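You operate a simulated robot arm through the tools that you are given. There is no shell and no other tool. Be economical: measure what you need, move in short steps, check, and stop when the job is done.

Carry out the task below with a simulated two-armed robot. There is one attempt and no reset: what you move stays moved.

Task
Wipe up the spill on the table top with the yellow cloth there and put it back.

The check looks at the end state, three seconds after you hand in, the way a careful person would. Anything else that was tipped, shoved, dropped, spilled or broken makes it a failure. Flat cloth is picked up by pressing the open fingertips on it (5 to 10 N) and closing them slowly along it; thin cloth reads only 2 to 8 mm in the jaws.

Robot
Two 6-joint arms with three-finger grippers on one trunk, on a base that drives. Base frame: it is fixed to the floor where the robot stands at the start and does not move with it; the origin is under the middle of the robot, x ahead of it, y to its left, z up. Lengths are in m, angles in degrees, forces in N, time in s.
The left shoulder is at the start at [0.022, 0.17, 1.397], the right one opposite. With the tool pointing down near the work surface each hand reaches from about 0.28 to 0.56 m from the robot's upright axis, wherever it stands, measured 20 degrees to its own side. Payload 2.2 kg a hand.
The tool frame of a hand sits at the grasp point between the pads (the TCP): z along the fingers, y along the line on which they close. The tips reach 0.025 m beyond it. Largest opening 0.104 m; the body of the gripper starts 0.074 m behind the TCP.
Orientation is that of the tool frame in the base frame, as a unit quaternion [x, y, z, w]. With the fingers straight down and closing along the base's y, the tool's x points along the base's -x, its y along +y and its z along -z.

Tools
- The arms move only by the tool servo_tool. It takes "left_plan", "right_plan" or both (then of equal length, played together; a hand with none holds still); each is a list of rows, each an object of numbers (a shift or turn left out is 0, a gripper value left out holds the last): "dx", "dy", "dz": the shift along the tool's x, y, z in m; "ax", "ay", "az": the turn, a rotation vector about the tool's x, y, z in degrees; "claw": the gripper command, from -1 (shut) to 1 (fully open), values between in proportion. In form: [{"dx": .., "dy": .., "dz": .., "ax": .., "ay": .., "az": .., "claw": ..}, ...]. A call has 1 to 12 rows; each row shifts and turns the commanded pose from where the row before left it, along the tool's axes as they then stand. A row lasts 0.2 s, in which the tool goes at most 0.05 m and 8.6 degrees; a call with a longer step from one row to the next is refused whole, and so is a gripper value outside its range. A pose out of reach is approached as far as the arm can. The call stops where the force on the tool passes 40 N (or 10 N more than at its start, if that is more) or the arm is blocked; 0.2 s more then pass. The fingers move at their own pace and stop on an object; they squeeze with about 38 N. The grip force told is the motor's: it shows also when the fingers shut on nothing. Time passes only in rows, and 0.2 s behind the last, so rows that do not move let the fingers close. The reply holds the time, the measured pose of the TCP, the force on the tool along the base axes, the opening and the grip force, in the units named above and with some noise, with the torque about the TCP (base axes, N m) and any sound that the robot's microphone picked up, and new pictures: "show" is both (left out), scene, wrist or none (wrist: the cameras of the hands that moved).
- Cameras (640 x 400 px; columns grow to the right, rows downward): "scene" is now at [0.1535, 0.0137, 1.2759]; the picture's right is [0.16, -0.99, 0.00], its down [-0.70, -0.11, -0.71] and it looks along [0.70, 0.11, -0.70] (base axes); focal length 295 px, centre (320, 200). "left" rides on the left gripper at [0.082, -0.003, -0.104] in its tool frame; the picture's right is [0.04, 1.00, 0.00], its down [-0.75, 0.03, -0.66] and it looks along [-0.66, 0.03, 0.75] (tool axes); focal length 256 px, centre (320, 200). "right" rides on the right gripper at [0.082, 0.003, -0.104] in its tool frame; the picture's right is [-0.04, 1.00, 0.00], its down [-0.75, -0.03, -0.66] and it looks along [-0.66, -0.03, 0.75] (tool axes); focal length 256 px, centre (320, 200). There is no depth. A picture from a camera that has moved, and an enlarged one, comes with that camera's place and axes in the base frame and with its lens.
- slide_trunk(by): slides the trunk up (or, below 0, down) by that many m; the arms and the scene camera ride with it, the base frame stays. It gives what a move gives, with no picture.
- steer(legs): drives the robot by 1 to 6 legs, each [ahead, left, turn to the left] in m, m and degrees, along the robot's own axes; the way and the turn of a leg run together, so that a leg with both is an arc; at most 1.5 m and 180 degrees a leg. The arms and the cameras ride along, it lands a little off, and it stops where it bumps. It gives what a move gives, and a new picture of the scene camera.
- turn_head(pan, tilt): turns the head with the scene camera to pan (to the left, within 60 degrees either way) and tilt (down, from -29 to 69), counted from straight ahead of the robot. It gives what a move gives, and a new picture of the scene camera.
- close_up(camera, box): a new picture of the part [left, top, right, bottom] of that camera's present view, enlarged. No time passes.
- close_job(): hands the job in; it is judged then, once.

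Work in short steps. Places have to be worked out from the pictures, the camera data and where the tool is seen: move nearer, look again, correct. Check each grasp and each placing, and mend what went wrong. You have 120 turns and 260 pictures in all, those below and enlarged ones among them. Open the grippers and draw the arms clear of the work before you hand the job in, unless the task says otherwise; then end with one line.

The tools are called after "Emit:" by a JSON object that holds its "api" and its "payload". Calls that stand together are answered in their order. servo_tool: Moves the arms, as the interface text tells. Its arguments: {"type":"object","properties":{"left_plan":{"type":"array","items":{"type":"object","properties":{"dx":{"type":"number"},"dy":{"type":"number"},"dz":{"type":"number"},"ax":{"type":"number"},"ay":{"type":"number"},"az":{"type":"number"},"claw":{"type":"number"}}}},"right_plan":{"type":"array","items":{"type":"object","properties":{"dx":{"type":"number"},"dy":{"type":"number"},"dz":{"type":"number"},"ax":{"type":"number"},"ay":{"type":"number"},"az":{"type":"number"},"claw":{"type":"number"}}}},"show":{"type":"string","enum":["both","scene","wrist","none"]}},"required":[]} The other tools are called the same way: slide_trunk (by) slides the trunk up or down; steer (legs) drives the base; turn_head (pan, tilt) turns the head that bears the scene camera; close_up (camera, box) takes an enlarged picture of a part of a camera's view; close_job () hands the job in.

At the start:

```text
t: 0.0
left_eef_pos: [0.4712, 0.2988, 0.9814]
left_orientation: [0.0, 1.0, -0.001, 0.0]
left_wrist_force: [-0.5, -0.4, -0.4]
left_ft_torque: [-0.03, -0.03, -0.02]
left_opening: 0.1041
left_grip_force: 0.0
right_eef_pos: [0.57, -0.1646, 0.9632]
right_orientation: [0.0, 1.0, 0.001, 0.0]
right_wrist_force: [-0.1, 0.3, 0.3]
right_ft_torque: [0.04, 0.02, -0.01]
right_opening: 0.1042
right_grip_force: 0.0
trunk travel left (down, up): [-0.59, 0.152]
robot x, y, heading: [-0.0001, 0.0029, 0.1]
head pan, tilt: [9.2, 44.8]
```

scene: 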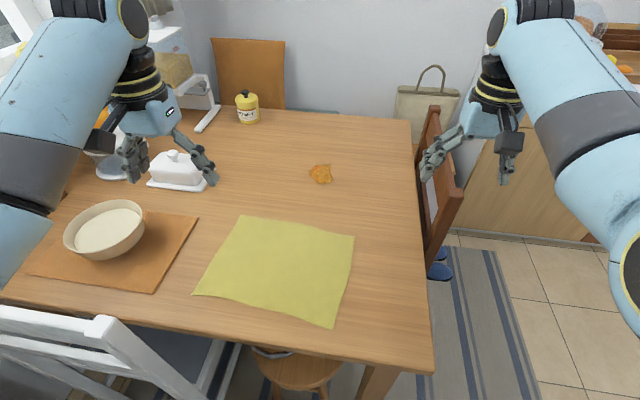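
right: 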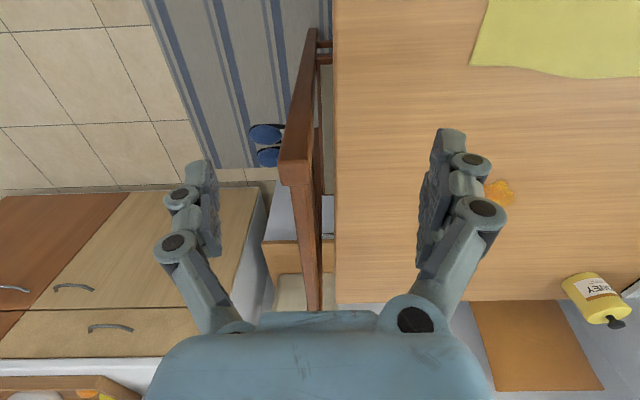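
left: 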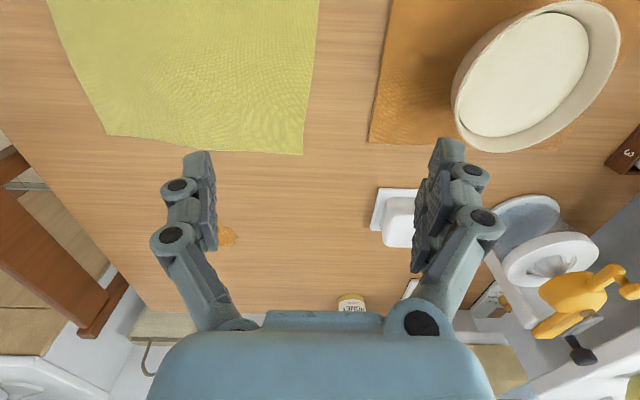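

I put the table top at about z≈0.75, the spill near (0.775, 0.11), and the cloth across x 0.37–0.59 and y 0.0–0.29. The spill is beyond reach, so I look down at the near edge of the table to see how far I can drive in.

Emit:
{"api": "turn_head", "payload": {"pan": 0, "tilt": 69}}

Emit:
{"api": "close_up", "payload": {"camera": "left", "box": [40, 0, 340, 300]}}

```text
t: 0.9
left_eef_pos: [0.4718, 0.2988, 0.9813]
left_orientation: [0.0, 1.0, 0.0, 0.001]
left_wrist_force: [0.1, 0.5, -0.3]
left_ft_torque: [-0.01, 0.0, 0.01]
left_opening: 0.1039
left_grip_force: 0.1
right_eef_pos: [0.5709, -0.1647, 0.9642]
right_orientation: [0.0, 1.0, 0.0, 0.0]
right_wrist_force: [0.2, -0.8, -1.2]
right_ft_torque: [0.01, -0.02, 0.0]
right_opening: 0.1039
right_grip_force: 0.1
trunk travel left (down, up): [-0.59, 0.152]
robot x, y, heading: [0.002, -0.0008, 0.1]
head pan, tilt: [0.0, 68.8]
camera scene: at [0.129, 0.0007, 1.2468], right [0.0, -1.0, 0.0], down [-0.93, 0.0, -0.36], along [0.36, 0.0, -0.93], focal length 295 px, centre (320, 200)
```

scene: 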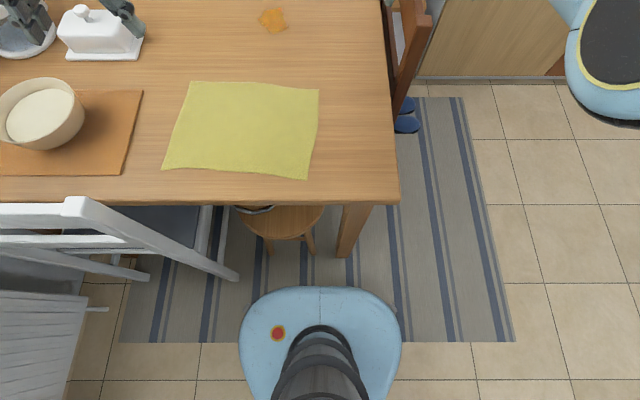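

```text
1.33 times, centred on (190, 150) of left
camera zoom: at [0.3901, 0.2957, 1.0849], right [-0.04, 1.0, 0.0], down [0.75, 0.03, 0.66], along [0.66, 0.03, -0.75], focal length 341 px, centre (493, 267)
```

zoom: 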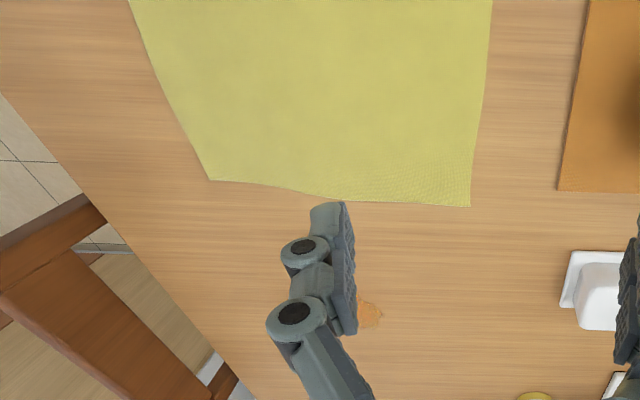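

The base front is at about x≈0.2, and the stool legs start near 0.38. I drive 0.10 m ahead, which stays clear of the stool and the chair.

Emit:
{"api": "steer", "payload": {"legs": [[0.1, 0, 0]]}}

```text
t: 2.1
left_eef_pos: [0.5595, 0.2984, 0.9827]
left_orientation: [0.001, 1.0, 0.0, 0.001]
left_wrist_force: [0.8, -0.1, 0.7]
left_ft_torque: [0.01, -0.06, 0.0]
left_opening: 0.104
left_grip_force: 0.0
right_eef_pos: [0.6559, -0.1649, 0.9652]
right_orientation: [0.003, 1.0, 0.0, 0.001]
right_wrist_force: [0.1, 0.3, 1.0]
right_ft_torque: [0.01, -0.01, 0.03]
right_opening: 0.1039
right_grip_force: 0.2
trunk travel left (down, up): [-0.59, 0.152]
robot x, y, heading: [0.0894, 0.0013, -0.4]
head pan, tilt: [0.0, 68.8]
stopped in leg 1: the robot was blocked; the commanded pose is now the measured one
camera scene: at [0.2141, 0.0016, 1.247], right [0.0, -1.0, 0.0], down [-0.93, 0.0, -0.36], along [0.36, 0.0, -0.93], focal length 295 px, centre (320, 200)
```

scene: 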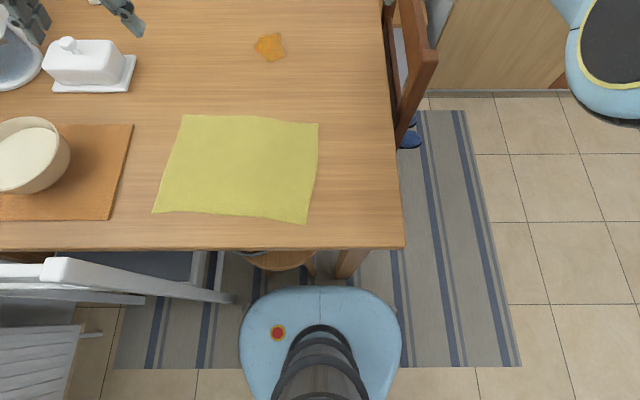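

The base was stopped at 0.089, so I back off a hair. I also pull the right hand back and up, away from the chair, and raise the left hand before I lower the trunk.

Emit:
{"api": "steer", "payload": {"legs": [[-0.01, 0, 0]]}}

Emit:
{"api": "servo_tool", "payload": {"left_plan": [{"dz": -0.03}, {"dz": -0.03}, {"dz": -0.03}, {"dz": -0.03}, {}], "right_plan": [{"dx": 0.03, "dz": -0.04}, {"dx": 0.04, "dz": -0.04}, {"dx": 0.04, "dz": -0.04}, {"dx": 0.04, "dz": -0.04}, {}], "show": "wrist"}}

```text
t: 2.9
left_eef_pos: [0.5501, 0.2976, 0.9811]
left_orientation: [0.001, 1.0, 0.0, 0.0]
left_wrist_force: [-0.6, -0.1, -0.5]
left_ft_torque: [-0.03, -0.02, 0.01]
left_opening: 0.1039
left_grip_force: 0.1
right_eef_pos: [0.6474, -0.165, 0.9629]
right_orientation: [0.002, 1.0, -0.001, 0.001]
right_wrist_force: [0.4, 0.3, 0.0]
right_ft_torque: [0.0, 0.0, -0.03]
right_opening: 0.1041
right_grip_force: 0.0
trunk travel left (down, up): [-0.59, 0.152]
robot x, y, heading: [0.0806, 0.0008, -0.4]
head pan, tilt: [0.0, 68.8]
camera scene: at [0.2064, 0.0014, 1.2467], right [0.0, -1.0, 0.0], down [-0.93, 0.0, -0.36], along [0.36, 0.0, -0.93], focal length 295 px, centre (320, 200)
```

scene: 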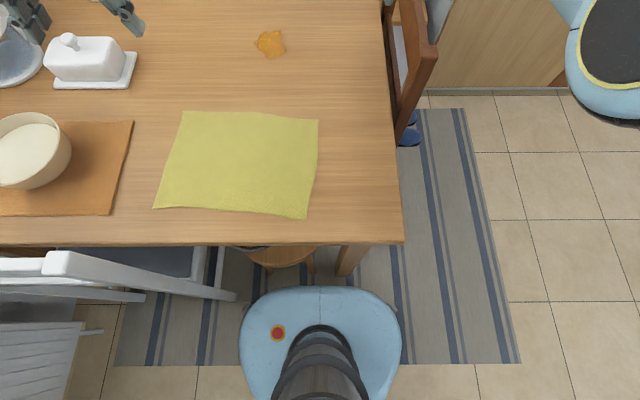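

```text
refused: row 2 steps farther than a row can; nothing moved
```

One row was too long (0.057 m), so I repeat it with smaller steps.

Emit:
{"api": "servo_tool", "payload": {"left_plan": [{"dz": -0.03}, {"dz": -0.03}, {"dz": -0.03}, {"dz": -0.03}, {}], "right_plan": [{"dx": 0.03, "dz": -0.035}, {"dx": 0.035, "dz": -0.035}, {"dx": 0.035, "dz": -0.035}, {"dx": 0.035, "dz": -0.035}, {}], "show": "wrist"}}

```text
t: 4.3
left_eef_pos: [0.5986, 0.3172, 1.0175]
left_orientation: [0.002, 1.0, 0.001, 0.0]
left_wrist_force: [0.5, -0.2, 0.2]
left_ft_torque: [0.03, 0.0, -0.02]
left_opening: 0.1043
left_grip_force: 0.0
left hand out of reach, approached as far as the arm can: row 1, 2, 3, 4
right_eef_pos: [0.5814, -0.1716, 1.0203]
right_orientation: [0.014, 0.999, -0.026, 0.019]
right_wrist_force: [0.2, 0.1, 0.1]
right_ft_torque: [0.0, 0.01, 0.03]
right_opening: 0.1042
right_grip_force: 0.2
right hand out of reach, approached as far as the arm can: row 2, 3, 4
trunk travel left (down, up): [-0.59, 0.152]
robot x, y, heading: [0.0777, 0.0026, 0.0]
head pan, tilt: [0.0, 68.8]
stopped in row 5 (right hand): the arm was blocked; the commanded pose is now the measured one
camera right: at [0.497, -0.1601, 1.1217], right [0.07, 1.0, -0.05], down [0.73, -0.02, 0.69], along [0.68, -0.08, -0.73], focal length 256 px, centre (320, 200)
camera left: at [0.5148, 0.3134, 1.1221], right [-0.04, 1.0, 0.0], down [0.75, 0.03, 0.66], along [0.66, 0.02, -0.75], focal length 256 px, centre (320, 200)
```

right: 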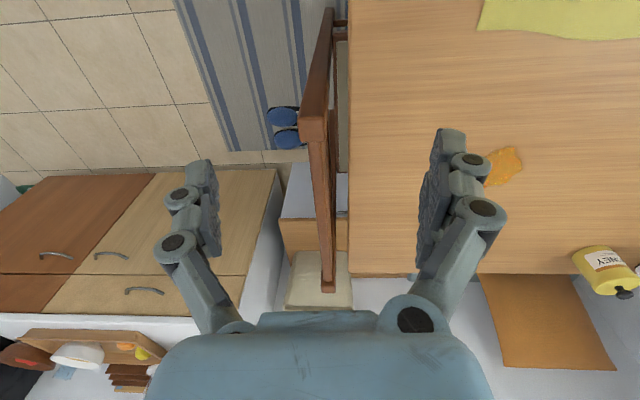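
left: 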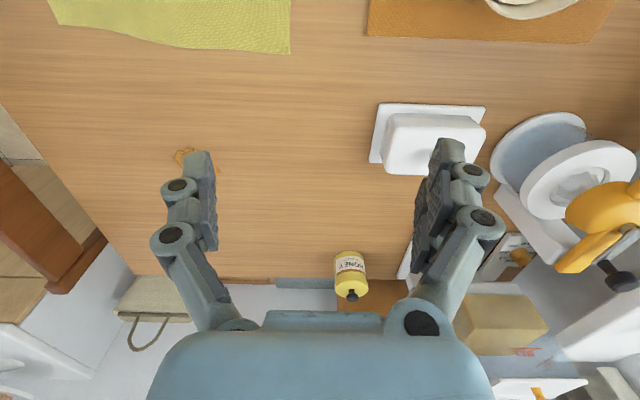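

Both arms are near their upper inner limit. I swing the right hand out to the side of the table, clear of the chair, then lower the trunk by 0.1.

Emit:
{"api": "servo_tool", "payload": {"right_plan": [{"dy": -0.03, "dz": 0.02}, {"dy": -0.03, "dz": 0.02}, {"dy": -0.03, "dx": 0.02}, {"dy": -0.03, "dx": 0.02}, {"dx": 0.02}], "show": "wrist"}}

Emit:
{"api": "slide_trunk", "payload": {"by": -0.1}}

```text
t: 5.5
left_eef_pos: [0.5957, 0.3171, 1.0177]
left_orientation: [0.002, 1.0, 0.0, 0.0]
left_wrist_force: [-0.6, 0.3, -0.6]
left_ft_torque: [-0.03, -0.02, 0.01]
left_opening: 0.104
left_grip_force: 0.0
right_eef_pos: [0.5187, -0.2876, 0.9831]
right_orientation: [0.013, 0.999, -0.024, 0.019]
right_wrist_force: [-0.5, 0.7, 0.2]
right_ft_torque: [-0.03, 0.0, -0.03]
right_opening: 0.104
right_grip_force: 0.1
trunk travel left (down, up): [-0.59, 0.152]
robot x, y, heading: [0.0759, 0.0062, -0.2]
head pan, tilt: [0.0, 68.8]
camera right: at [0.434, -0.277, 1.0844], right [0.07, 1.0, -0.05], down [0.73, -0.02, 0.69], along [0.68, -0.08, -0.73], focal length 256 px, centre (320, 200)
```

right: 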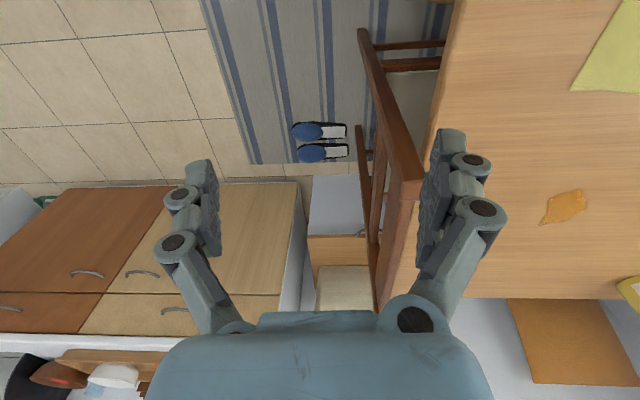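

```text
t: 6.8
left_eef_pos: [0.5986, 0.3173, 0.9153]
left_orientation: [0.003, 1.0, -0.001, 0.002]
left_wrist_force: [-0.4, 0.0, -0.2]
left_ft_torque: [0.0, 0.0, -0.02]
left_opening: 0.1041
left_grip_force: 0.0
right_eef_pos: [0.5172, -0.2884, 0.8788]
right_orientation: [0.013, 1.0, -0.024, 0.016]
right_wrist_force: [-0.4, 0.4, -0.5]
right_ft_torque: [-0.02, -0.01, 0.0]
right_opening: 0.1038
right_grip_force: 0.0
trunk travel left (down, up): [-0.49, 0.252]
robot x, y, heading: [0.0786, -0.0001, -0.0]
head pan, tilt: [0.0, 68.8]
```

Now I test whether the left hand, pointing straight down, can get over the spill at this trunk height.

Emit:
{"api": "servo_tool", "payload": {"left_plan": [{"dx": -0.03, "dy": -0.034}, {"dx": -0.03, "dy": -0.034}, {"dx": -0.03, "dy": -0.034}, {"dx": -0.03, "dy": -0.034}, {"dx": -0.03, "dy": -0.034}, {"dx": -0.03, "dy": -0.034}, {}], "show": "wrist"}}

Emit:
{"api": "turn_head", "payload": {"pan": 8, "tilt": 50}}

```text
t: 8.4
left_eef_pos: [0.7367, 0.1352, 0.9207]
left_orientation: [0.002, 1.0, -0.001, 0.0]
left_wrist_force: [-0.5, -0.3, 0.3]
left_ft_torque: [-0.01, -0.03, 0.0]
left_opening: 0.104
left_grip_force: 0.1
left hand out of reach, approached as far as the arm can: row 5, 6
right_eef_pos: [0.5172, -0.2895, 0.8777]
right_orientation: [0.014, 0.999, -0.024, 0.016]
right_wrist_force: [-0.8, -0.4, -0.3]
right_ft_torque: [0.0, 0.03, 0.0]
right_opening: 0.104
right_grip_force: 0.1
trunk travel left (down, up): [-0.49, 0.252]
robot x, y, heading: [0.0784, 0.0034, -0.3]
head pan, tilt: [0.0, 68.8]
camera left: at [0.6554, 0.132, 1.0249], right [-0.04, 1.0, 0.0], down [0.75, 0.03, 0.66], along [0.66, 0.02, -0.75], focal length 256 px, centre (320, 200)
```

left: 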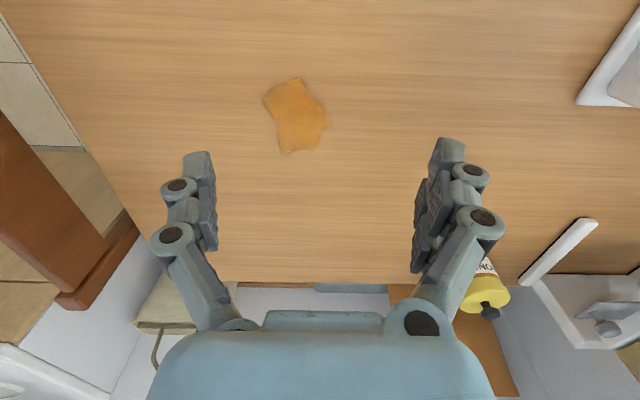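

```text
t: 9.2
left_eef_pos: [0.7375, 0.1344, 0.9209]
left_orientation: [0.002, 1.0, 0.001, 0.001]
left_wrist_force: [-0.1, 0.4, -0.3]
left_ft_torque: [-0.01, -0.03, -0.01]
left_opening: 0.104
left_grip_force: 0.2
right_eef_pos: [0.5181, -0.291, 0.8793]
right_orientation: [0.013, 1.0, -0.023, 0.016]
right_wrist_force: [0.2, -0.5, 0.0]
right_ft_torque: [-0.02, 0.0, -0.02]
right_opening: 0.1039
right_grip_force: 0.0
trunk travel left (down, up): [-0.49, 0.252]
robot x, y, heading: [0.0764, -0.0003, -0.2]
head pan, tilt: [8.0, 50.0]
camera scene: at [0.2279, 0.0118, 1.1675], right [0.13, -0.99, 0.0], down [-0.76, -0.1, -0.64], along [0.64, 0.09, -0.77], focal length 295 px, centre (320, 200)
```

scene: 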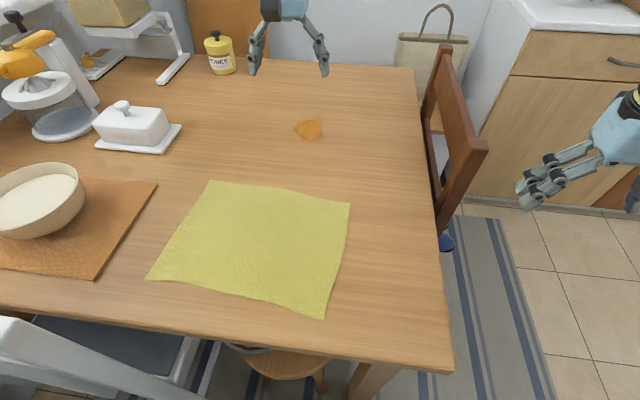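

The far reach with the hand straight down is x≈0.737 at this height. I'll lower the trunk more for the wipe itself. Now I bring the left hand over the middle of the cloth's far edge with the jaws half open.

Emit:
{"api": "servo_tool", "payload": {"left_plan": [{"dx": 0.029, "dz": 0.018, "claw": 0.2}, {"dx": 0.029, "dz": 0.018}, {"dx": 0.029, "dz": 0.018}, {"dx": 0.029, "dz": 0.018}, {"dx": 0.029, "dz": 0.018}, {"dx": 0.029, "dz": 0.018}, {}]}}

```text
t: 11.0
left_eef_pos: [0.5826, 0.1681, 0.8269]
left_orientation: [-0.008, 0.999, 0.024, 0.02]
left_wrist_force: [-0.4, 0.1, 0.3]
left_ft_torque: [-0.01, 0.04, -0.02]
left_opening: 0.0625
left_grip_force: 0.0
right_eef_pos: [0.5178, -0.2895, 0.8794]
right_orientation: [0.014, 0.999, -0.024, 0.017]
right_wrist_force: [0.0, 0.3, -0.4]
right_ft_torque: [-0.01, 0.02, 0.02]
right_opening: 0.1042
right_grip_force: 0.1
trunk travel left (down, up): [-0.49, 0.252]
robot x, y, heading: [0.0784, -0.0007, -0.4]
head pan, tilt: [8.0, 50.0]
stopped in row 7 (left hand): the arm was blocked; the commanded pose is now the measured one
camera scene: at [0.2277, 0.0122, 1.1676], right [0.14, -0.99, 0.0], down [-0.76, -0.1, -0.64], along [0.64, 0.09, -0.77], focal length 295 px, centre (320, 200)
camera left: at [0.4967, 0.1578, 0.9264], right [-0.06, 1.0, 0.04], down [0.73, 0.01, 0.69], along [0.68, 0.07, -0.73], focal length 256 px, centre (320, 200)
```

scene: 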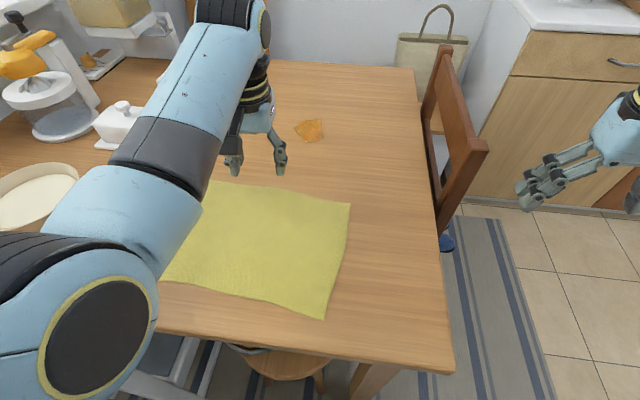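
left: 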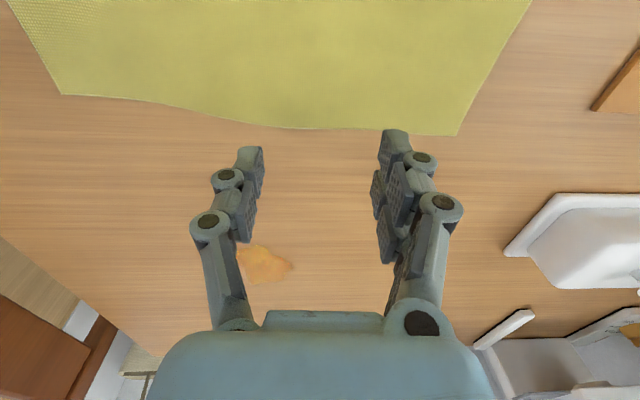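

The arm folded up against a limit here, so I raise the trunk again for the pickup.

Emit:
{"api": "slide_trunk", "payload": {"by": 0.12}}

Emit:
{"api": "servo_tool", "payload": {"left_plan": [{"dx": 0.01, "dz": 0.025, "dy": -0.005}, {"dx": 0.01, "dz": 0.025, "dy": -0.01}, {"dz": 0.025, "dy": -0.01}, {"dz": 0.02}, {}]}}

```text
t: 12.5
left_eef_pos: [0.5829, 0.1647, 0.9468]
left_orientation: [-0.006, 1.0, 0.023, 0.02]
left_wrist_force: [0.4, -0.2, -0.7]
left_ft_torque: [0.01, 0.02, -0.02]
left_opening: 0.0624
left_grip_force: 0.1
right_eef_pos: [0.5186, -0.2899, 0.9989]
right_orientation: [0.014, 0.999, -0.024, 0.017]
right_wrist_force: [0.9, -0.1, -1.1]
right_ft_torque: [-0.02, -0.02, -0.02]
right_opening: 0.1038
right_grip_force: 0.0
trunk travel left (down, up): [-0.61, 0.132]
robot x, y, heading: [0.0784, 0.0023, -0.2]
head pan, tilt: [8.0, 50.0]
```

```text
t: 13.7
left_eef_pos: [0.5727, 0.1597, 0.8527]
left_orientation: [-0.011, 0.999, 0.033, 0.026]
left_wrist_force: [-0.4, 0.3, 0.1]
left_ft_torque: [0.0, 0.0, -0.02]
left_opening: 0.0623
left_grip_force: 0.1
right_eef_pos: [0.5182, -0.2893, 0.9994]
right_orientation: [0.014, 0.999, -0.023, 0.017]
right_wrist_force: [0.6, 0.1, -0.2]
right_ft_torque: [-0.03, -0.02, 0.0]
right_opening: 0.1042
right_grip_force: 0.1
trunk travel left (down, up): [-0.61, 0.132]
robot x, y, heading: [0.0776, 0.0017, -0.2]
head pan, tilt: [8.0, 50.0]
camera scene: at [0.2262, 0.0119, 1.2888], right [0.14, -0.99, 0.0], down [-0.76, -0.1, -0.64], along [0.64, 0.09, -0.77], focal length 295 px, centre (320, 200)
camera left: at [0.4865, 0.1475, 0.9512], right [-0.06, 1.0, 0.06], down [0.72, 0.0, 0.69], along [0.69, 0.09, -0.72], focal length 256 px, centre (320, 200)
```

scene: 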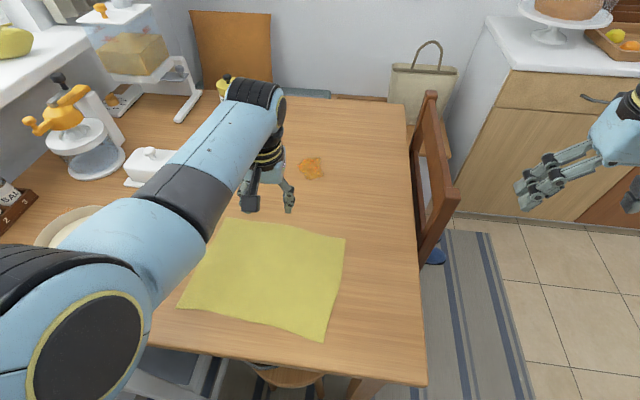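
left: 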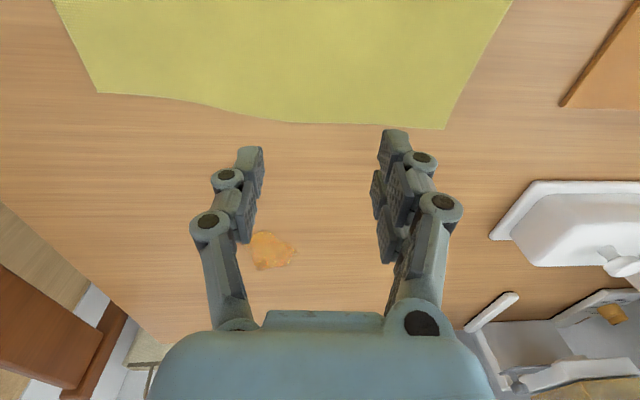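

The hand tilted about 4° in the block. I straighten it and descend to just above the cloth near its far edge.

Emit:
{"api": "servo_tool", "payload": {"left_plan": [{"ax": 3.8, "ay": 3.0, "az": 1.3}, {"dx": 0.008, "dy": -0.008, "dz": 0.02}, {"dx": 0.008, "dy": -0.008, "dz": 0.02}, {"dy": -0.008, "dz": 0.015}, {}]}}

```text
t: 14.9
left_eef_pos: [0.5463, 0.128, 0.7913]
left_orientation: [0.002, 1.0, -0.005, -0.008]
left_wrist_force: [0.3, -0.2, 0.5]
left_ft_torque: [-0.03, 0.02, 0.02]
left_opening: 0.0623
left_grip_force: 0.1
right_eef_pos: [0.5187, -0.2892, 0.9986]
right_orientation: [0.013, 0.999, -0.024, 0.017]
right_wrist_force: [-0.3, -0.4, 0.6]
right_ft_torque: [-0.02, 0.0, 0.01]
right_opening: 0.104
right_grip_force: 0.0
trunk travel left (down, up): [-0.61, 0.132]
robot x, y, heading: [0.0739, 0.0023, -0.1]
head pan, tilt: [8.0, 50.0]
camera scene: at [0.2263, 0.0118, 1.2888], right [0.14, -0.99, 0.0], down [-0.76, -0.1, -0.64], along [0.64, 0.09, -0.77], focal length 295 px, centre (320, 200)
camera left: at [0.4673, 0.126, 0.8968], right [-0.04, 1.0, -0.01], down [0.76, 0.03, 0.64], along [0.64, 0.02, -0.77], focal length 256 px, centre (320, 200)
```

scene: 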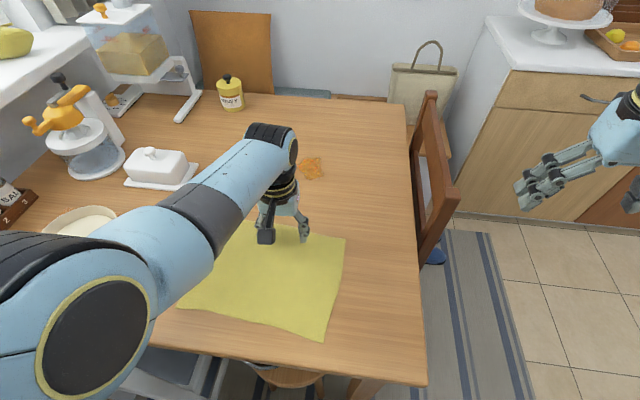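
left: 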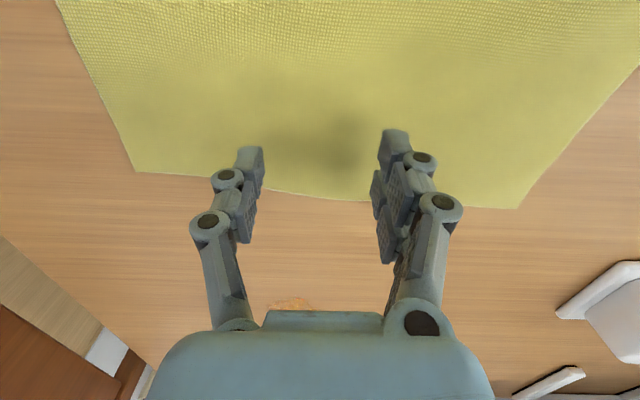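

The fingertips are over the cloth, about 3 cm inside the far edge. I lower slowly until I feel contact.

Emit:
{"api": "servo_tool", "payload": {"left_plan": [{"dz": 0.005}, {"dz": 0.005}, {"dz": 0.003}, {}], "show": "wrist"}}

```text
t: 15.9
left_eef_pos: [0.5498, 0.1164, 0.7829]
left_orientation: [0.003, 1.0, -0.011, -0.006]
left_wrist_force: [-0.4, 0.2, 0.5]
left_ft_torque: [0.0, -0.01, 0.02]
left_opening: 0.0628
left_grip_force: 0.0
right_eef_pos: [0.5172, -0.2899, 0.9989]
right_orientation: [0.014, 0.999, -0.024, 0.016]
right_wrist_force: [-0.2, 0.5, 0.7]
right_ft_torque: [-0.02, 0.0, -0.01]
right_opening: 0.1043
right_grip_force: 0.1
trunk travel left (down, up): [-0.61, 0.132]
robot x, y, heading: [0.0778, 0.004, -0.1]
head pan, tilt: [8.0, 50.0]
camera left: at [0.4688, 0.1172, 0.8874], right [-0.03, 1.0, -0.02], down [0.76, 0.04, 0.65], along [0.65, 0.0, -0.76], focal length 256 px, centre (320, 200)
```

left: 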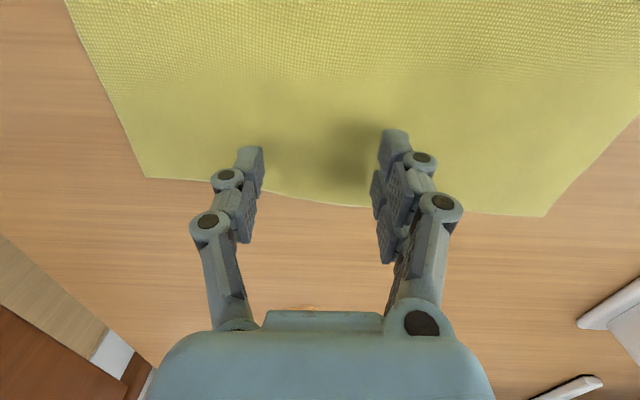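

No contact yet, so I keep going down in small steps.

Emit:
{"api": "servo_tool", "payload": {"left_plan": [{"dz": 0.003}, {"dz": 0.003}, {"dz": 0.002}, {}], "show": "none"}}

```text
t: 16.9
left_eef_pos: [0.5497, 0.1172, 0.7754]
left_orientation: [0.005, 1.0, -0.012, -0.006]
left_wrist_force: [-0.5, -0.9, 11.6]
left_ft_torque: [0.43, -0.03, 0.04]
left_opening: 0.0652
left_grip_force: 1.2
right_eef_pos: [0.5182, -0.289, 0.9995]
right_orientation: [0.013, 0.999, -0.024, 0.017]
right_wrist_force: [0.2, 0.0, 0.2]
right_ft_torque: [0.0, 0.0, -0.01]
right_opening: 0.1042
right_grip_force: 0.1
trunk travel left (down, up): [-0.61, 0.132]
robot x, y, heading: [0.0763, 0.0031, -0.1]
head pan, tilt: [8.0, 50.0]
```

The reading is 11.6 N, mostly on the +y finger. I level the hand by 1.4°, ease off slightly, then close slowly.

Emit:
{"api": "servo_tool", "payload": {"left_plan": [{"ax": -1.4, "dz": -0.001}, {}], "show": "none"}}

```text
t: 17.5
left_eef_pos: [0.548, 0.1169, 0.7754]
left_orientation: [0.004, 1.0, 0.001, -0.006]
left_wrist_force: [1.0, -0.3, 9.4]
left_ft_torque: [0.01, -0.05, 0.01]
left_opening: 0.0627
left_grip_force: 0.0
right_eef_pos: [0.5178, -0.29, 0.9996]
right_orientation: [0.013, 1.0, -0.024, 0.015]
right_wrist_force: [-0.3, -0.8, 0.3]
right_ft_torque: [0.01, -0.01, 0.02]
right_opening: 0.1041
right_grip_force: 0.2
trunk travel left (down, up): [-0.61, 0.132]
robot x, y, heading: [0.0765, 0.0011, -0.3]
head pan, tilt: [8.0, 50.0]
```

The load is level at 9.4 N. I close slowly.

Emit:
{"api": "servo_tool", "payload": {"left_plan": [{"claw": 0.1}, {"claw": 0.0}, {"claw": -0.12}, {"claw": -0.24}, {"claw": -0.36}, {"claw": -0.48}, {"claw": -0.6}, {"claw": -0.75}, {"claw": -0.9}, {"claw": -1}, {}, {}], "show": "wrist"}}

```text
t: 20.1
left_eef_pos: [0.5483, 0.1174, 0.7753]
left_orientation: [0.005, 1.0, 0.0, -0.007]
left_wrist_force: [-3.9, 0.1, 22.3]
left_ft_torque: [0.03, -0.04, -0.04]
left_opening: 0.003
left_grip_force: 31.6
right_eef_pos: [0.516, -0.2891, 0.9999]
right_orientation: [0.013, 0.999, -0.024, 0.017]
right_wrist_force: [-1.3, -0.4, -0.1]
right_ft_torque: [0.02, 0.0, 0.01]
right_opening: 0.1042
right_grip_force: 0.0
trunk travel left (down, up): [-0.61, 0.132]
robot x, y, heading: [0.0752, 0.0032, -0.3]
head pan, tilt: [8.0, 50.0]
camera left: at [0.4671, 0.1147, 0.8809], right [-0.03, 1.0, 0.0], down [0.76, 0.02, 0.65], along [0.65, 0.02, -0.76], focal length 256 px, centre (320, 200)
```

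left: 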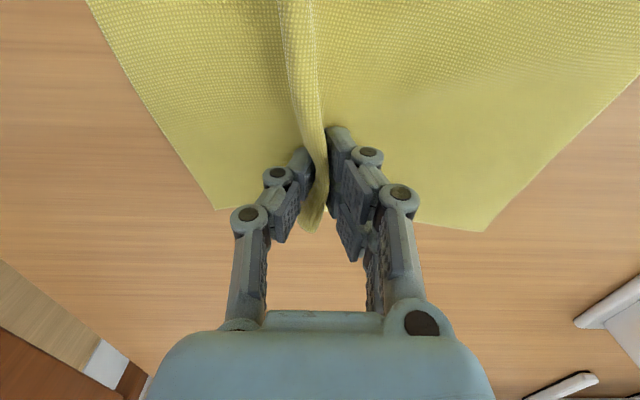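

The cloth is held (3 mm, ridge visible). I lift it and move forward in readiness for lowering the trunk.

Emit:
{"api": "servo_tool", "payload": {"left_plan": [{"dz": -0.02}, {"dz": -0.03, "dx": -0.01}, {"dz": -0.03, "dx": -0.02}, {"dz": -0.03, "dx": -0.03}, {"dz": -0.01, "dx": -0.03}, {}]}}

```text
t: 21.5
left_eef_pos: [0.6394, 0.1161, 0.8954]
left_orientation: [0.006, 1.0, 0.0, -0.007]
left_wrist_force: [-0.5, -0.1, 0.6]
left_ft_torque: [-0.01, -0.03, -0.03]
left_opening: 0.0027
left_grip_force: 32.1
right_eef_pos: [0.5175, -0.2892, 0.9991]
right_orientation: [0.013, 1.0, -0.023, 0.016]
right_wrist_force: [-0.3, 0.0, 0.7]
right_ft_torque: [0.03, 0.0, 0.0]
right_opening: 0.1039
right_grip_force: 0.1
trunk travel left (down, up): [-0.61, 0.132]
robot x, y, heading: [0.0753, 0.0039, -0.2]
head pan, tilt: [8.0, 50.0]
camera scene: at [0.2256, 0.0114, 1.2889], right [0.14, -0.99, 0.0], down [-0.76, -0.1, -0.64], along [0.64, 0.09, -0.77], focal length 295 px, centre (320, 200)
camera left: at [0.5586, 0.1138, 0.9998], right [-0.03, 1.0, 0.0], down [0.76, 0.02, 0.65], along [0.65, 0.02, -0.76], focal length 256 px, centre (320, 200)
```

scene: 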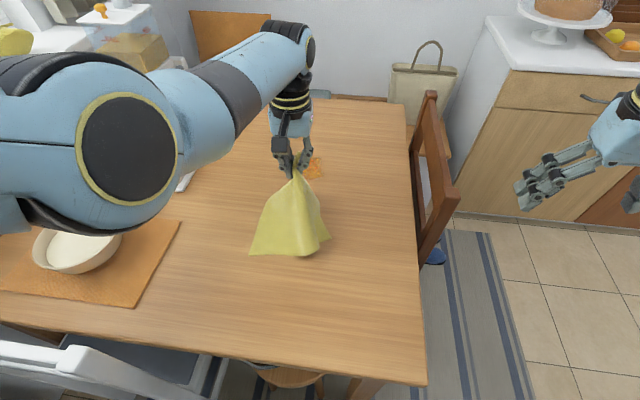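
left: 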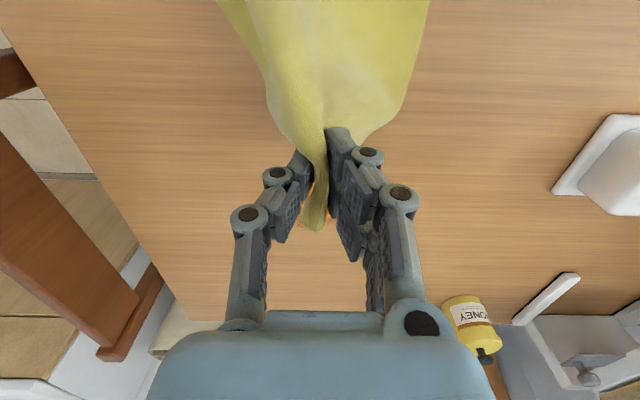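

The cloth is hanging well. To reach past the spill I need a lower trunk and a forward-tilted hand (tips outward), so I lift and tilt by 25° now.

Emit:
{"api": "servo_tool", "payload": {"left_plan": [{"ay": -6, "dz": -0.02}, {"ay": -6, "dz": -0.02, "dx": -0.01}, {"ay": -6, "dz": -0.02, "dx": -0.02}, {"ay": -7, "dz": -0.01, "dx": -0.02}, {}], "show": "none"}}

Emit:
{"api": "slide_trunk", "payload": {"by": -0.1}}

```text
t: 22.9
left_eef_pos: [0.6972, 0.1392, 0.9903]
left_orientation: [-0.001, 0.974, 0.017, 0.227]
left_wrist_force: [0.2, 1.4, -0.3]
left_ft_torque: [0.02, -0.02, -0.02]
left_opening: 0.0027
left_grip_force: 31.9
right_eef_pos: [0.5173, -0.2891, 0.9993]
right_orientation: [0.013, 0.999, -0.024, 0.017]
right_wrist_force: [-0.9, 0.9, -0.1]
right_ft_torque: [-0.01, 0.01, 0.03]
right_opening: 0.1042
right_grip_force: 0.1
trunk travel left (down, up): [-0.61, 0.132]
robot x, y, heading: [0.0748, -0.0007, -0.4]
head pan, tilt: [8.0, 50.0]
stopped in row 5 (left hand): the arm was blocked; the commanded pose is now the measured one
```

```text
t: 24.3
left_eef_pos: [0.696, 0.141, 0.8881]
left_orientation: [-0.001, 0.974, 0.019, 0.226]
left_wrist_force: [-0.3, 0.3, -0.4]
left_ft_torque: [0.01, 0.01, 0.02]
left_opening: 0.003
left_grip_force: 32.1
right_eef_pos: [0.5172, -0.2894, 0.8993]
right_orientation: [0.014, 0.999, -0.023, 0.016]
right_wrist_force: [-0.3, -0.7, 0.5]
right_ft_torque: [-0.03, -0.01, 0.02]
right_opening: 0.1039
right_grip_force: 0.1
trunk travel left (down, up): [-0.51, 0.232]
robot x, y, heading: [0.0792, -0.0001, -0.1]
head pan, tilt: [8.0, 50.0]
```

The hand is tilted 26° and the trunk lowered. I move forward over the far side of the spill.

Emit:
{"api": "servo_tool", "payload": {"left_plan": [{"dx": -0.0234, "dz": 0.0114, "dy": -0.008}, {"dx": -0.0234, "dz": 0.0114, "dy": -0.008}, {"dx": -0.0234, "dz": 0.0114, "dy": -0.008}, {"dx": -0.0234, "dz": 0.0114, "dy": -0.005}, {}]}}

```text
t: 25.5
left_eef_pos: [0.7981, 0.1091, 0.8907]
left_orientation: [0.0, 0.974, 0.015, 0.226]
left_wrist_force: [-0.4, 0.7, -1.1]
left_ft_torque: [0.03, -0.01, 0.03]
left_opening: 0.0029
left_grip_force: 32.3
left hand out of reach, approached as far as the arm can: row 4
right_eef_pos: [0.5181, -0.2889, 0.8986]
right_orientation: [0.014, 1.0, -0.023, 0.016]
right_wrist_force: [-0.5, -0.3, 1.6]
right_ft_torque: [-0.04, 0.01, -0.05]
right_opening: 0.104
right_grip_force: 0.1
trunk travel left (down, up): [-0.51, 0.232]
robot x, y, heading: [0.076, 0.0023, -0.5]
head pan, tilt: [8.0, 50.0]
camera scene: at [0.2272, 0.012, 1.1879], right [0.14, -0.99, 0.0], down [-0.76, -0.1, -0.64], along [0.64, 0.09, -0.77], focal length 295 px, centre (320, 200)
camera left: at [0.6792, 0.1038, 0.9476], right [-0.04, 1.0, 0.01], down [0.39, 0.01, 0.92], along [0.92, 0.04, -0.39], focal length 256 px, centre (320, 200)
```

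scene: 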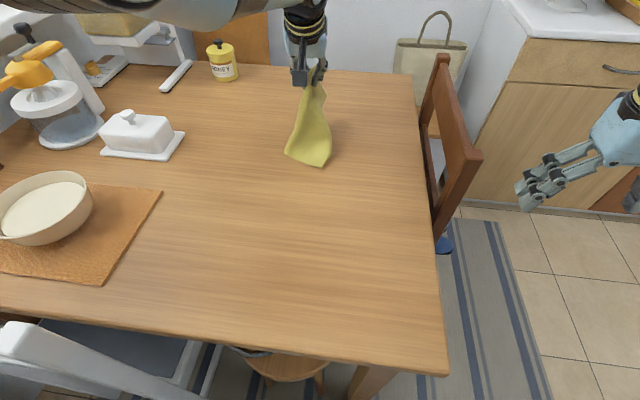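
left: 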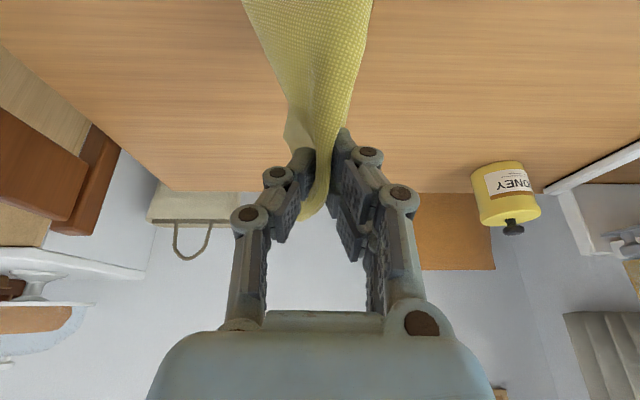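

The tips are at x≈0.81, above the far side of the spill. I lower the trunk by 0.09 to bring the cloth almost onto it.

Emit:
{"api": "slide_trunk", "payload": {"by": -0.09}}

Emit:
{"api": "servo_tool", "payload": {"left_plan": [{"dx": 0.004, "dz": 0.009}, {}]}}

```text
t: 26.7
left_eef_pos: [0.7964, 0.1103, 0.8017]
left_orientation: [0.001, 0.974, 0.015, 0.226]
left_wrist_force: [-1.0, 0.9, -0.1]
left_ft_torque: [-0.01, 0.02, -0.01]
left_opening: 0.003
left_grip_force: 32.1
right_eef_pos: [0.5188, -0.2894, 0.8078]
right_orientation: [0.014, 0.999, -0.025, 0.019]
right_wrist_force: [-1.1, 0.3, 0.5]
right_ft_torque: [0.01, -0.01, 0.02]
right_opening: 0.1039
right_grip_force: 0.0
trunk travel left (down, up): [-0.42, 0.322]
robot x, y, heading: [0.0764, 0.0009, -0.2]
head pan, tilt: [8.0, 50.0]
```

```text
t: 27.3
left_eef_pos: [0.7972, 0.1098, 0.7903]
left_orientation: [0.0, 0.974, 0.016, 0.226]
left_wrist_force: [-0.4, -0.3, 0.3]
left_ft_torque: [0.03, -0.02, 0.01]
left_opening: 0.0026
left_grip_force: 32.4
right_eef_pos: [0.5159, -0.2893, 0.8079]
right_orientation: [0.013, 0.999, -0.024, 0.018]
right_wrist_force: [-0.4, -0.4, 0.1]
right_ft_torque: [0.01, -0.04, 0.02]
right_opening: 0.1042
right_grip_force: 0.1
trunk travel left (down, up): [-0.42, 0.322]
robot x, y, heading: [0.0789, 0.0049, -0.4]
head pan, tilt: [8.0, 50.0]
camera scene: at [0.2298, 0.0118, 1.096], right [0.14, -0.99, 0.0], down [-0.76, -0.1, -0.64], along [0.64, 0.09, -0.77], focal length 295 px, centre (320, 200)
camera left: at [0.6782, 0.1043, 0.8474], right [-0.04, 1.0, 0.01], down [0.39, 0.01, 0.92], along [0.92, 0.04, -0.39], focal length 256 px, centre (320, 200)
```

scene: 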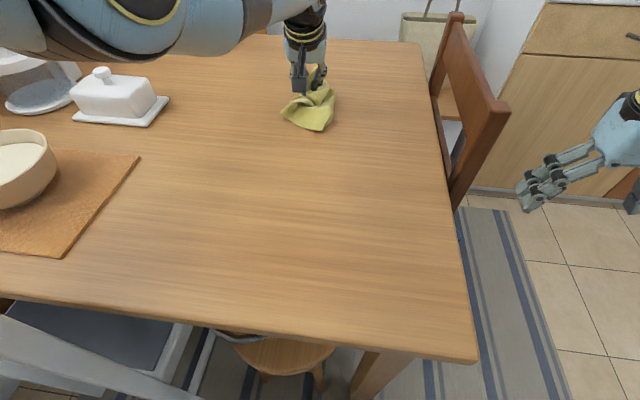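
left: 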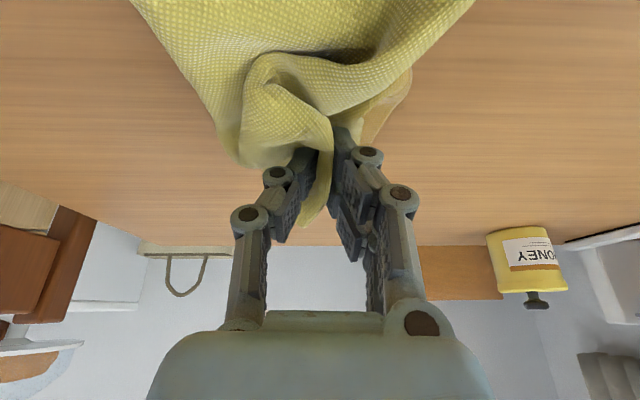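

The cloth is bunched over the spill with the tips about 1.5 cm above the table. I press down gently.

Emit:
{"api": "servo_tool", "payload": {"left_plan": [{"dx": 0.0022, "dz": 0.0045}, {"dx": 0.0022, "dz": 0.0045}, {"dx": 0.001, "dz": 0.002}, {}], "show": "none"}}

```text
t: 28.3
left_eef_pos: [0.798, 0.11, 0.7833]
left_orientation: [0.001, 0.973, 0.015, 0.23]
left_wrist_force: [-3.0, 0.9, 25.3]
left_ft_torque: [0.21, 0.28, 0.04]
left_opening: 0.0031
left_grip_force: 32.0
right_eef_pos: [0.5173, -0.2895, 0.8087]
right_orientation: [0.013, 0.999, -0.023, 0.019]
right_wrist_force: [0.8, -0.1, 0.0]
right_ft_torque: [-0.02, -0.01, 0.04]
right_opening: 0.1039
right_grip_force: 0.0
trunk travel left (down, up): [-0.42, 0.322]
robot x, y, heading: [0.078, 0.0022, -0.3]
head pan, tilt: [8.0, 50.0]
```

At 25 N the pressure is a bit high. I ease off 2 mm and start zigzag wiping, drawing toward the robot.

Emit:
{"api": "servo_tool", "payload": {"left_plan": [{"dx": -0.0009, "dz": -0.0018}, {"dy": 0.03}, {"dx": 0.018, "dz": -0.0088}, {"dy": -0.035}, {"dy": -0.03}, {"dx": 0.018, "dz": -0.0088}, {"dy": 0.035}, {"dy": 0.035}, {}]}}

```text
t: 30.3
left_eef_pos: [0.7572, 0.1435, 0.783]
left_orientation: [0.001, 0.974, 0.015, 0.226]
left_wrist_force: [-0.5, -8.3, 18.0]
left_ft_torque: [-0.08, 0.13, 0.06]
left_opening: 0.0029
left_grip_force: 31.9
right_eef_pos: [0.5172, -0.2903, 0.8076]
right_orientation: [0.014, 0.999, -0.023, 0.019]
right_wrist_force: [0.0, 0.0, 0.5]
right_ft_torque: [0.01, -0.01, -0.01]
right_opening: 0.1039
right_grip_force: 0.1
trunk travel left (down, up): [-0.42, 0.322]
robot x, y, heading: [0.0783, 0.0031, -0.1]
head pan, tilt: [8.0, 50.0]
camera scene: at [0.2283, 0.0106, 1.0962], right [0.13, -0.99, 0.0], down [-0.76, -0.1, -0.64], along [0.64, 0.09, -0.77], focal length 295 px, centre (320, 200)
camera left: at [0.6374, 0.1383, 0.8398], right [-0.04, 1.0, 0.01], down [0.39, 0.01, 0.92], along [0.92, 0.04, -0.39], focal length 256 px, centre (320, 200)
```

scene: 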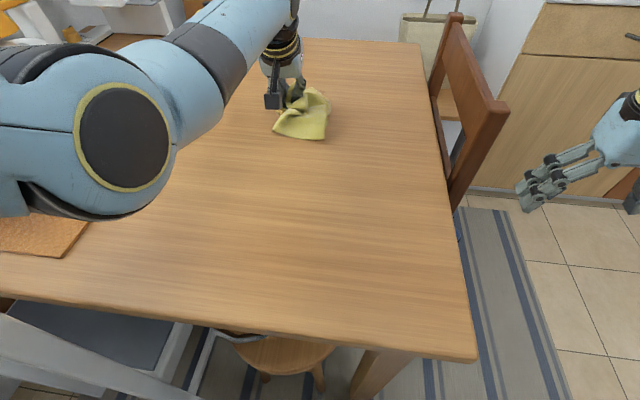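
left: 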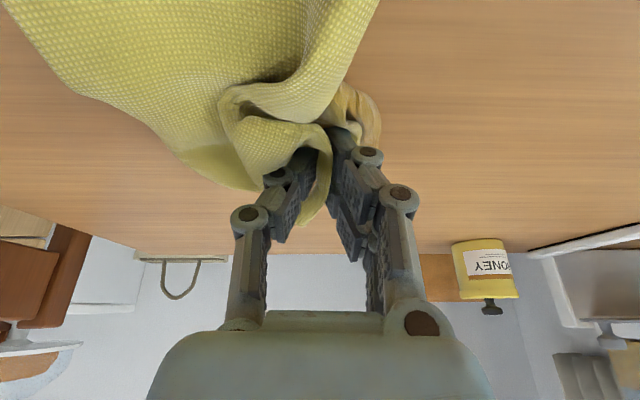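

A stain shows on the cloth, so it is picking up. The elbow is getting low beside the bowl, so I raise the trunk 7 cm, which also lifts the cloth for a look.

Emit:
{"api": "slide_trunk", "payload": {"by": 0.07}}

Emit:
{"api": "turn_head", "payload": {"pan": 8, "tilt": 45}}

```text
t: 31.4
left_eef_pos: [0.7582, 0.1445, 0.8507]
left_orientation: [0.0, 0.974, 0.016, 0.226]
left_wrist_force: [-0.4, 0.9, -1.1]
left_ft_torque: [-0.01, 0.01, 0.01]
left_opening: 0.003
left_grip_force: 32.0
right_eef_pos: [0.5188, -0.2896, 0.8759]
right_orientation: [0.014, 0.999, -0.024, 0.018]
right_wrist_force: [-0.5, 0.0, -0.7]
right_ft_torque: [0.01, 0.03, -0.03]
right_opening: 0.1038
right_grip_force: 0.2
trunk travel left (down, up): [-0.49, 0.252]
robot x, y, heading: [0.0769, 0.002, -0.2]
head pan, tilt: [8.0, 50.0]
```

```text
t: 32.0
left_eef_pos: [0.7572, 0.1461, 0.851]
left_orientation: [0.001, 0.974, 0.015, 0.225]
left_wrist_force: [-0.7, 0.7, 0.0]
left_ft_torque: [0.02, 0.04, 0.0]
left_opening: 0.0029
left_grip_force: 32.1
right_eef_pos: [0.5181, -0.2896, 0.8762]
right_orientation: [0.014, 0.999, -0.024, 0.018]
right_wrist_force: [-0.1, -1.4, 0.0]
right_ft_torque: [0.05, 0.03, -0.03]
right_opening: 0.104
right_grip_force: 0.0
trunk travel left (down, up): [-0.49, 0.252]
robot x, y, heading: [0.076, 0.0007, -0.3]
head pan, tilt: [8.0, 45.0]
camera scene: at [0.2321, 0.0125, 1.1744], right [0.14, -0.99, 0.0], down [-0.7, -0.1, -0.71], along [0.7, 0.1, -0.71], focal length 295 px, centre (320, 200)
```

scene: 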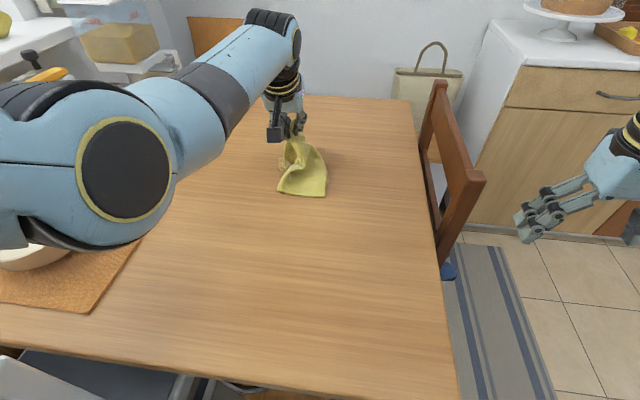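

The spill point is still hidden by the cloth. I press down again and wipe the nearer part, then go back over the middle.

Emit:
{"api": "servo_tool", "payload": {"left_plan": [{"dx": 0.0097, "dz": 0.0198}, {"dx": 0.0097, "dz": 0.0198}, {"dx": 0.0097, "dz": 0.0198}, {}, {"dy": -0.035}, {"dy": -0.035}, {"dx": 0.018, "dz": -0.0088}, {"dy": 0.035}, {"dy": 0.035}, {}]}}

```text
t: 34.2
left_eef_pos: [0.7327, 0.1491, 0.7871]
left_orientation: [0.001, 0.974, 0.015, 0.226]
left_wrist_force: [0.2, -0.3, 0.4]
left_ft_torque: [0.03, 0.0, -0.02]
left_opening: 0.0027
left_grip_force: 32.4
left hand out of reach, approached as far as the arm can: row 6
right_eef_pos: [0.5178, -0.2899, 0.8777]
right_orientation: [0.013, 0.999, -0.023, 0.018]
right_wrist_force: [0.0, 0.2, -0.1]
right_ft_torque: [-0.01, 0.01, 0.0]
right_opening: 0.104
right_grip_force: 0.1
trunk travel left (down, up): [-0.49, 0.252]
robot x, y, heading: [0.077, 0.0001, -0.1]
head pan, tilt: [8.0, 45.0]
camera scene: at [0.2323, 0.0121, 1.1744], right [0.14, -0.99, 0.0], down [-0.7, -0.1, -0.71], along [0.7, 0.1, -0.71], focal length 295 px, centre (320, 200)
camera left: at [0.6129, 0.1435, 0.8449], right [-0.04, 1.0, 0.01], down [0.39, 0.01, 0.92], along [0.92, 0.04, -0.39], focal length 256 px, centre (320, 200)
```

scene: 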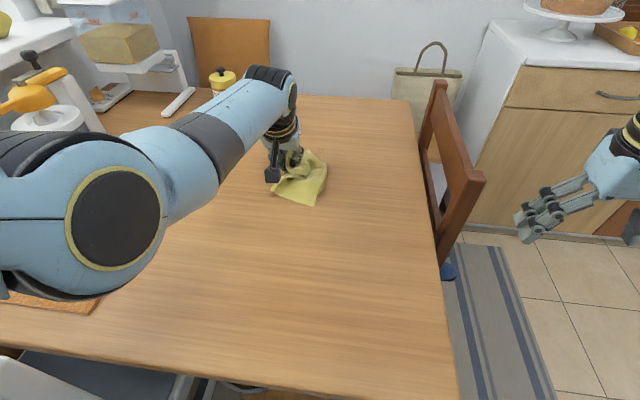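
left: 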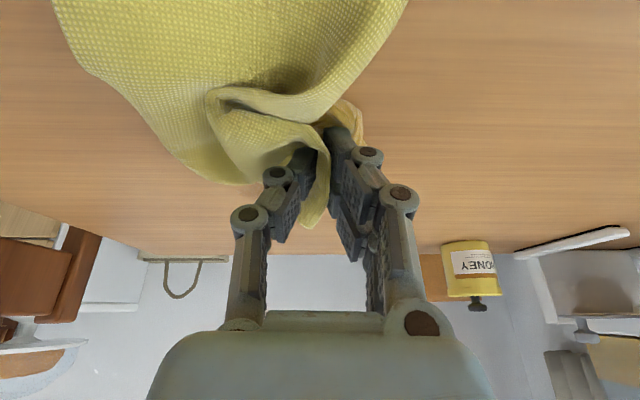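

Now I lift the cloth and shift it aside to inspect where the spill was.

Emit:
{"api": "servo_tool", "payload": {"left_plan": [{"dx": -0.0132, "dz": -0.027, "dy": 0.01}, {"dx": -0.0132, "dz": -0.027, "dy": 0.025}, {"dx": -0.0132, "dz": -0.027, "dy": 0.03}, {}]}}

Emit:
{"api": "close_up", "payload": {"camera": "scene", "box": [220, 100, 420, 225]}}

```text
t: 35.2
left_eef_pos: [0.7312, 0.2114, 0.8804]
left_orientation: [0.0, 0.974, 0.016, 0.225]
left_wrist_force: [0.1, 0.0, 0.1]
left_ft_torque: [0.04, -0.03, 0.0]
left_opening: 0.0029
left_grip_force: 31.5
right_eef_pos: [0.5181, -0.2896, 0.8781]
right_orientation: [0.013, 0.999, -0.023, 0.018]
right_wrist_force: [-0.3, -0.5, 0.3]
right_ft_torque: [0.03, 0.03, -0.01]
right_opening: 0.1038
right_grip_force: 0.1
trunk travel left (down, up): [-0.49, 0.252]
robot x, y, heading: [0.0781, 0.0013, -0.4]
head pan, tilt: [8.0, 45.0]
camera scene: at [0.2323, 0.0122, 1.1744], right [0.14, -0.99, 0.0], down [-0.7, -0.1, -0.71], along [0.7, 0.1, -0.71], focal length 295 px, centre (320, 200)
camera left: at [0.6119, 0.2058, 0.9372], right [-0.04, 1.0, 0.01], down [0.39, 0.01, 0.92], along [0.92, 0.04, -0.39], focal length 256 px, centre (320, 200)
```

scene: 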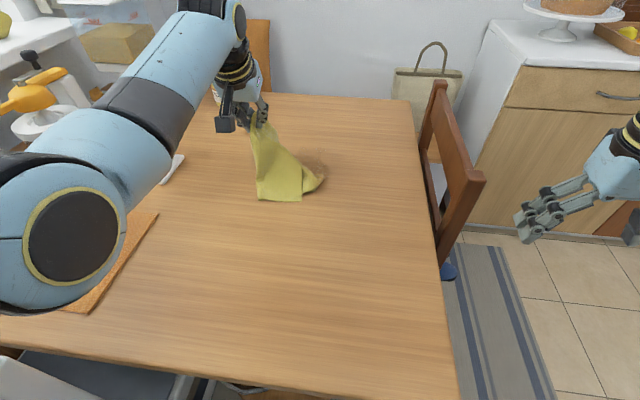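
left: 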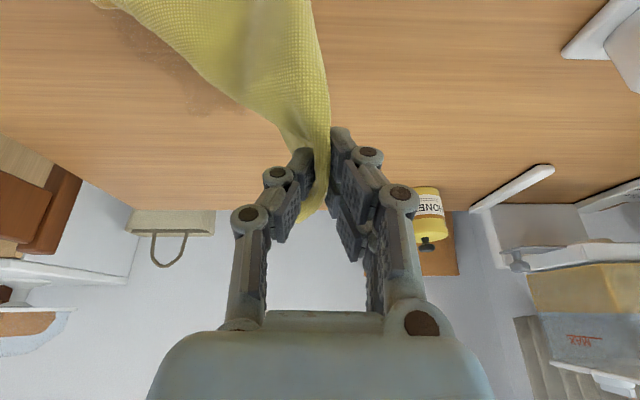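

```text
3.20 times, centred on (320, 162) of scene
camera zoom: at [0.2323, 0.0122, 1.1744], right [0.14, -0.99, 0.0], down [-0.7, -0.1, -0.71], along [0.7, 0.1, -0.71], focal length 944 px, centre (320, 320)
```

zoom: 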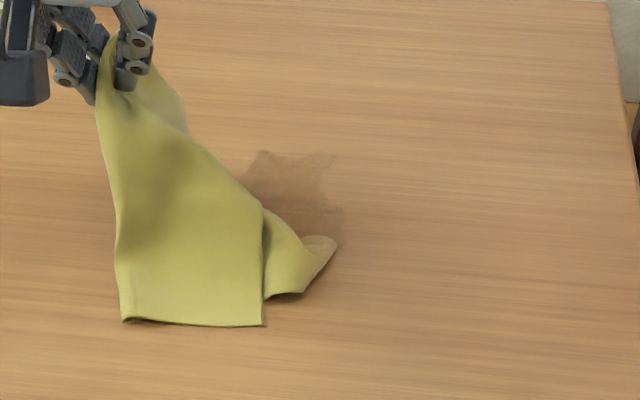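

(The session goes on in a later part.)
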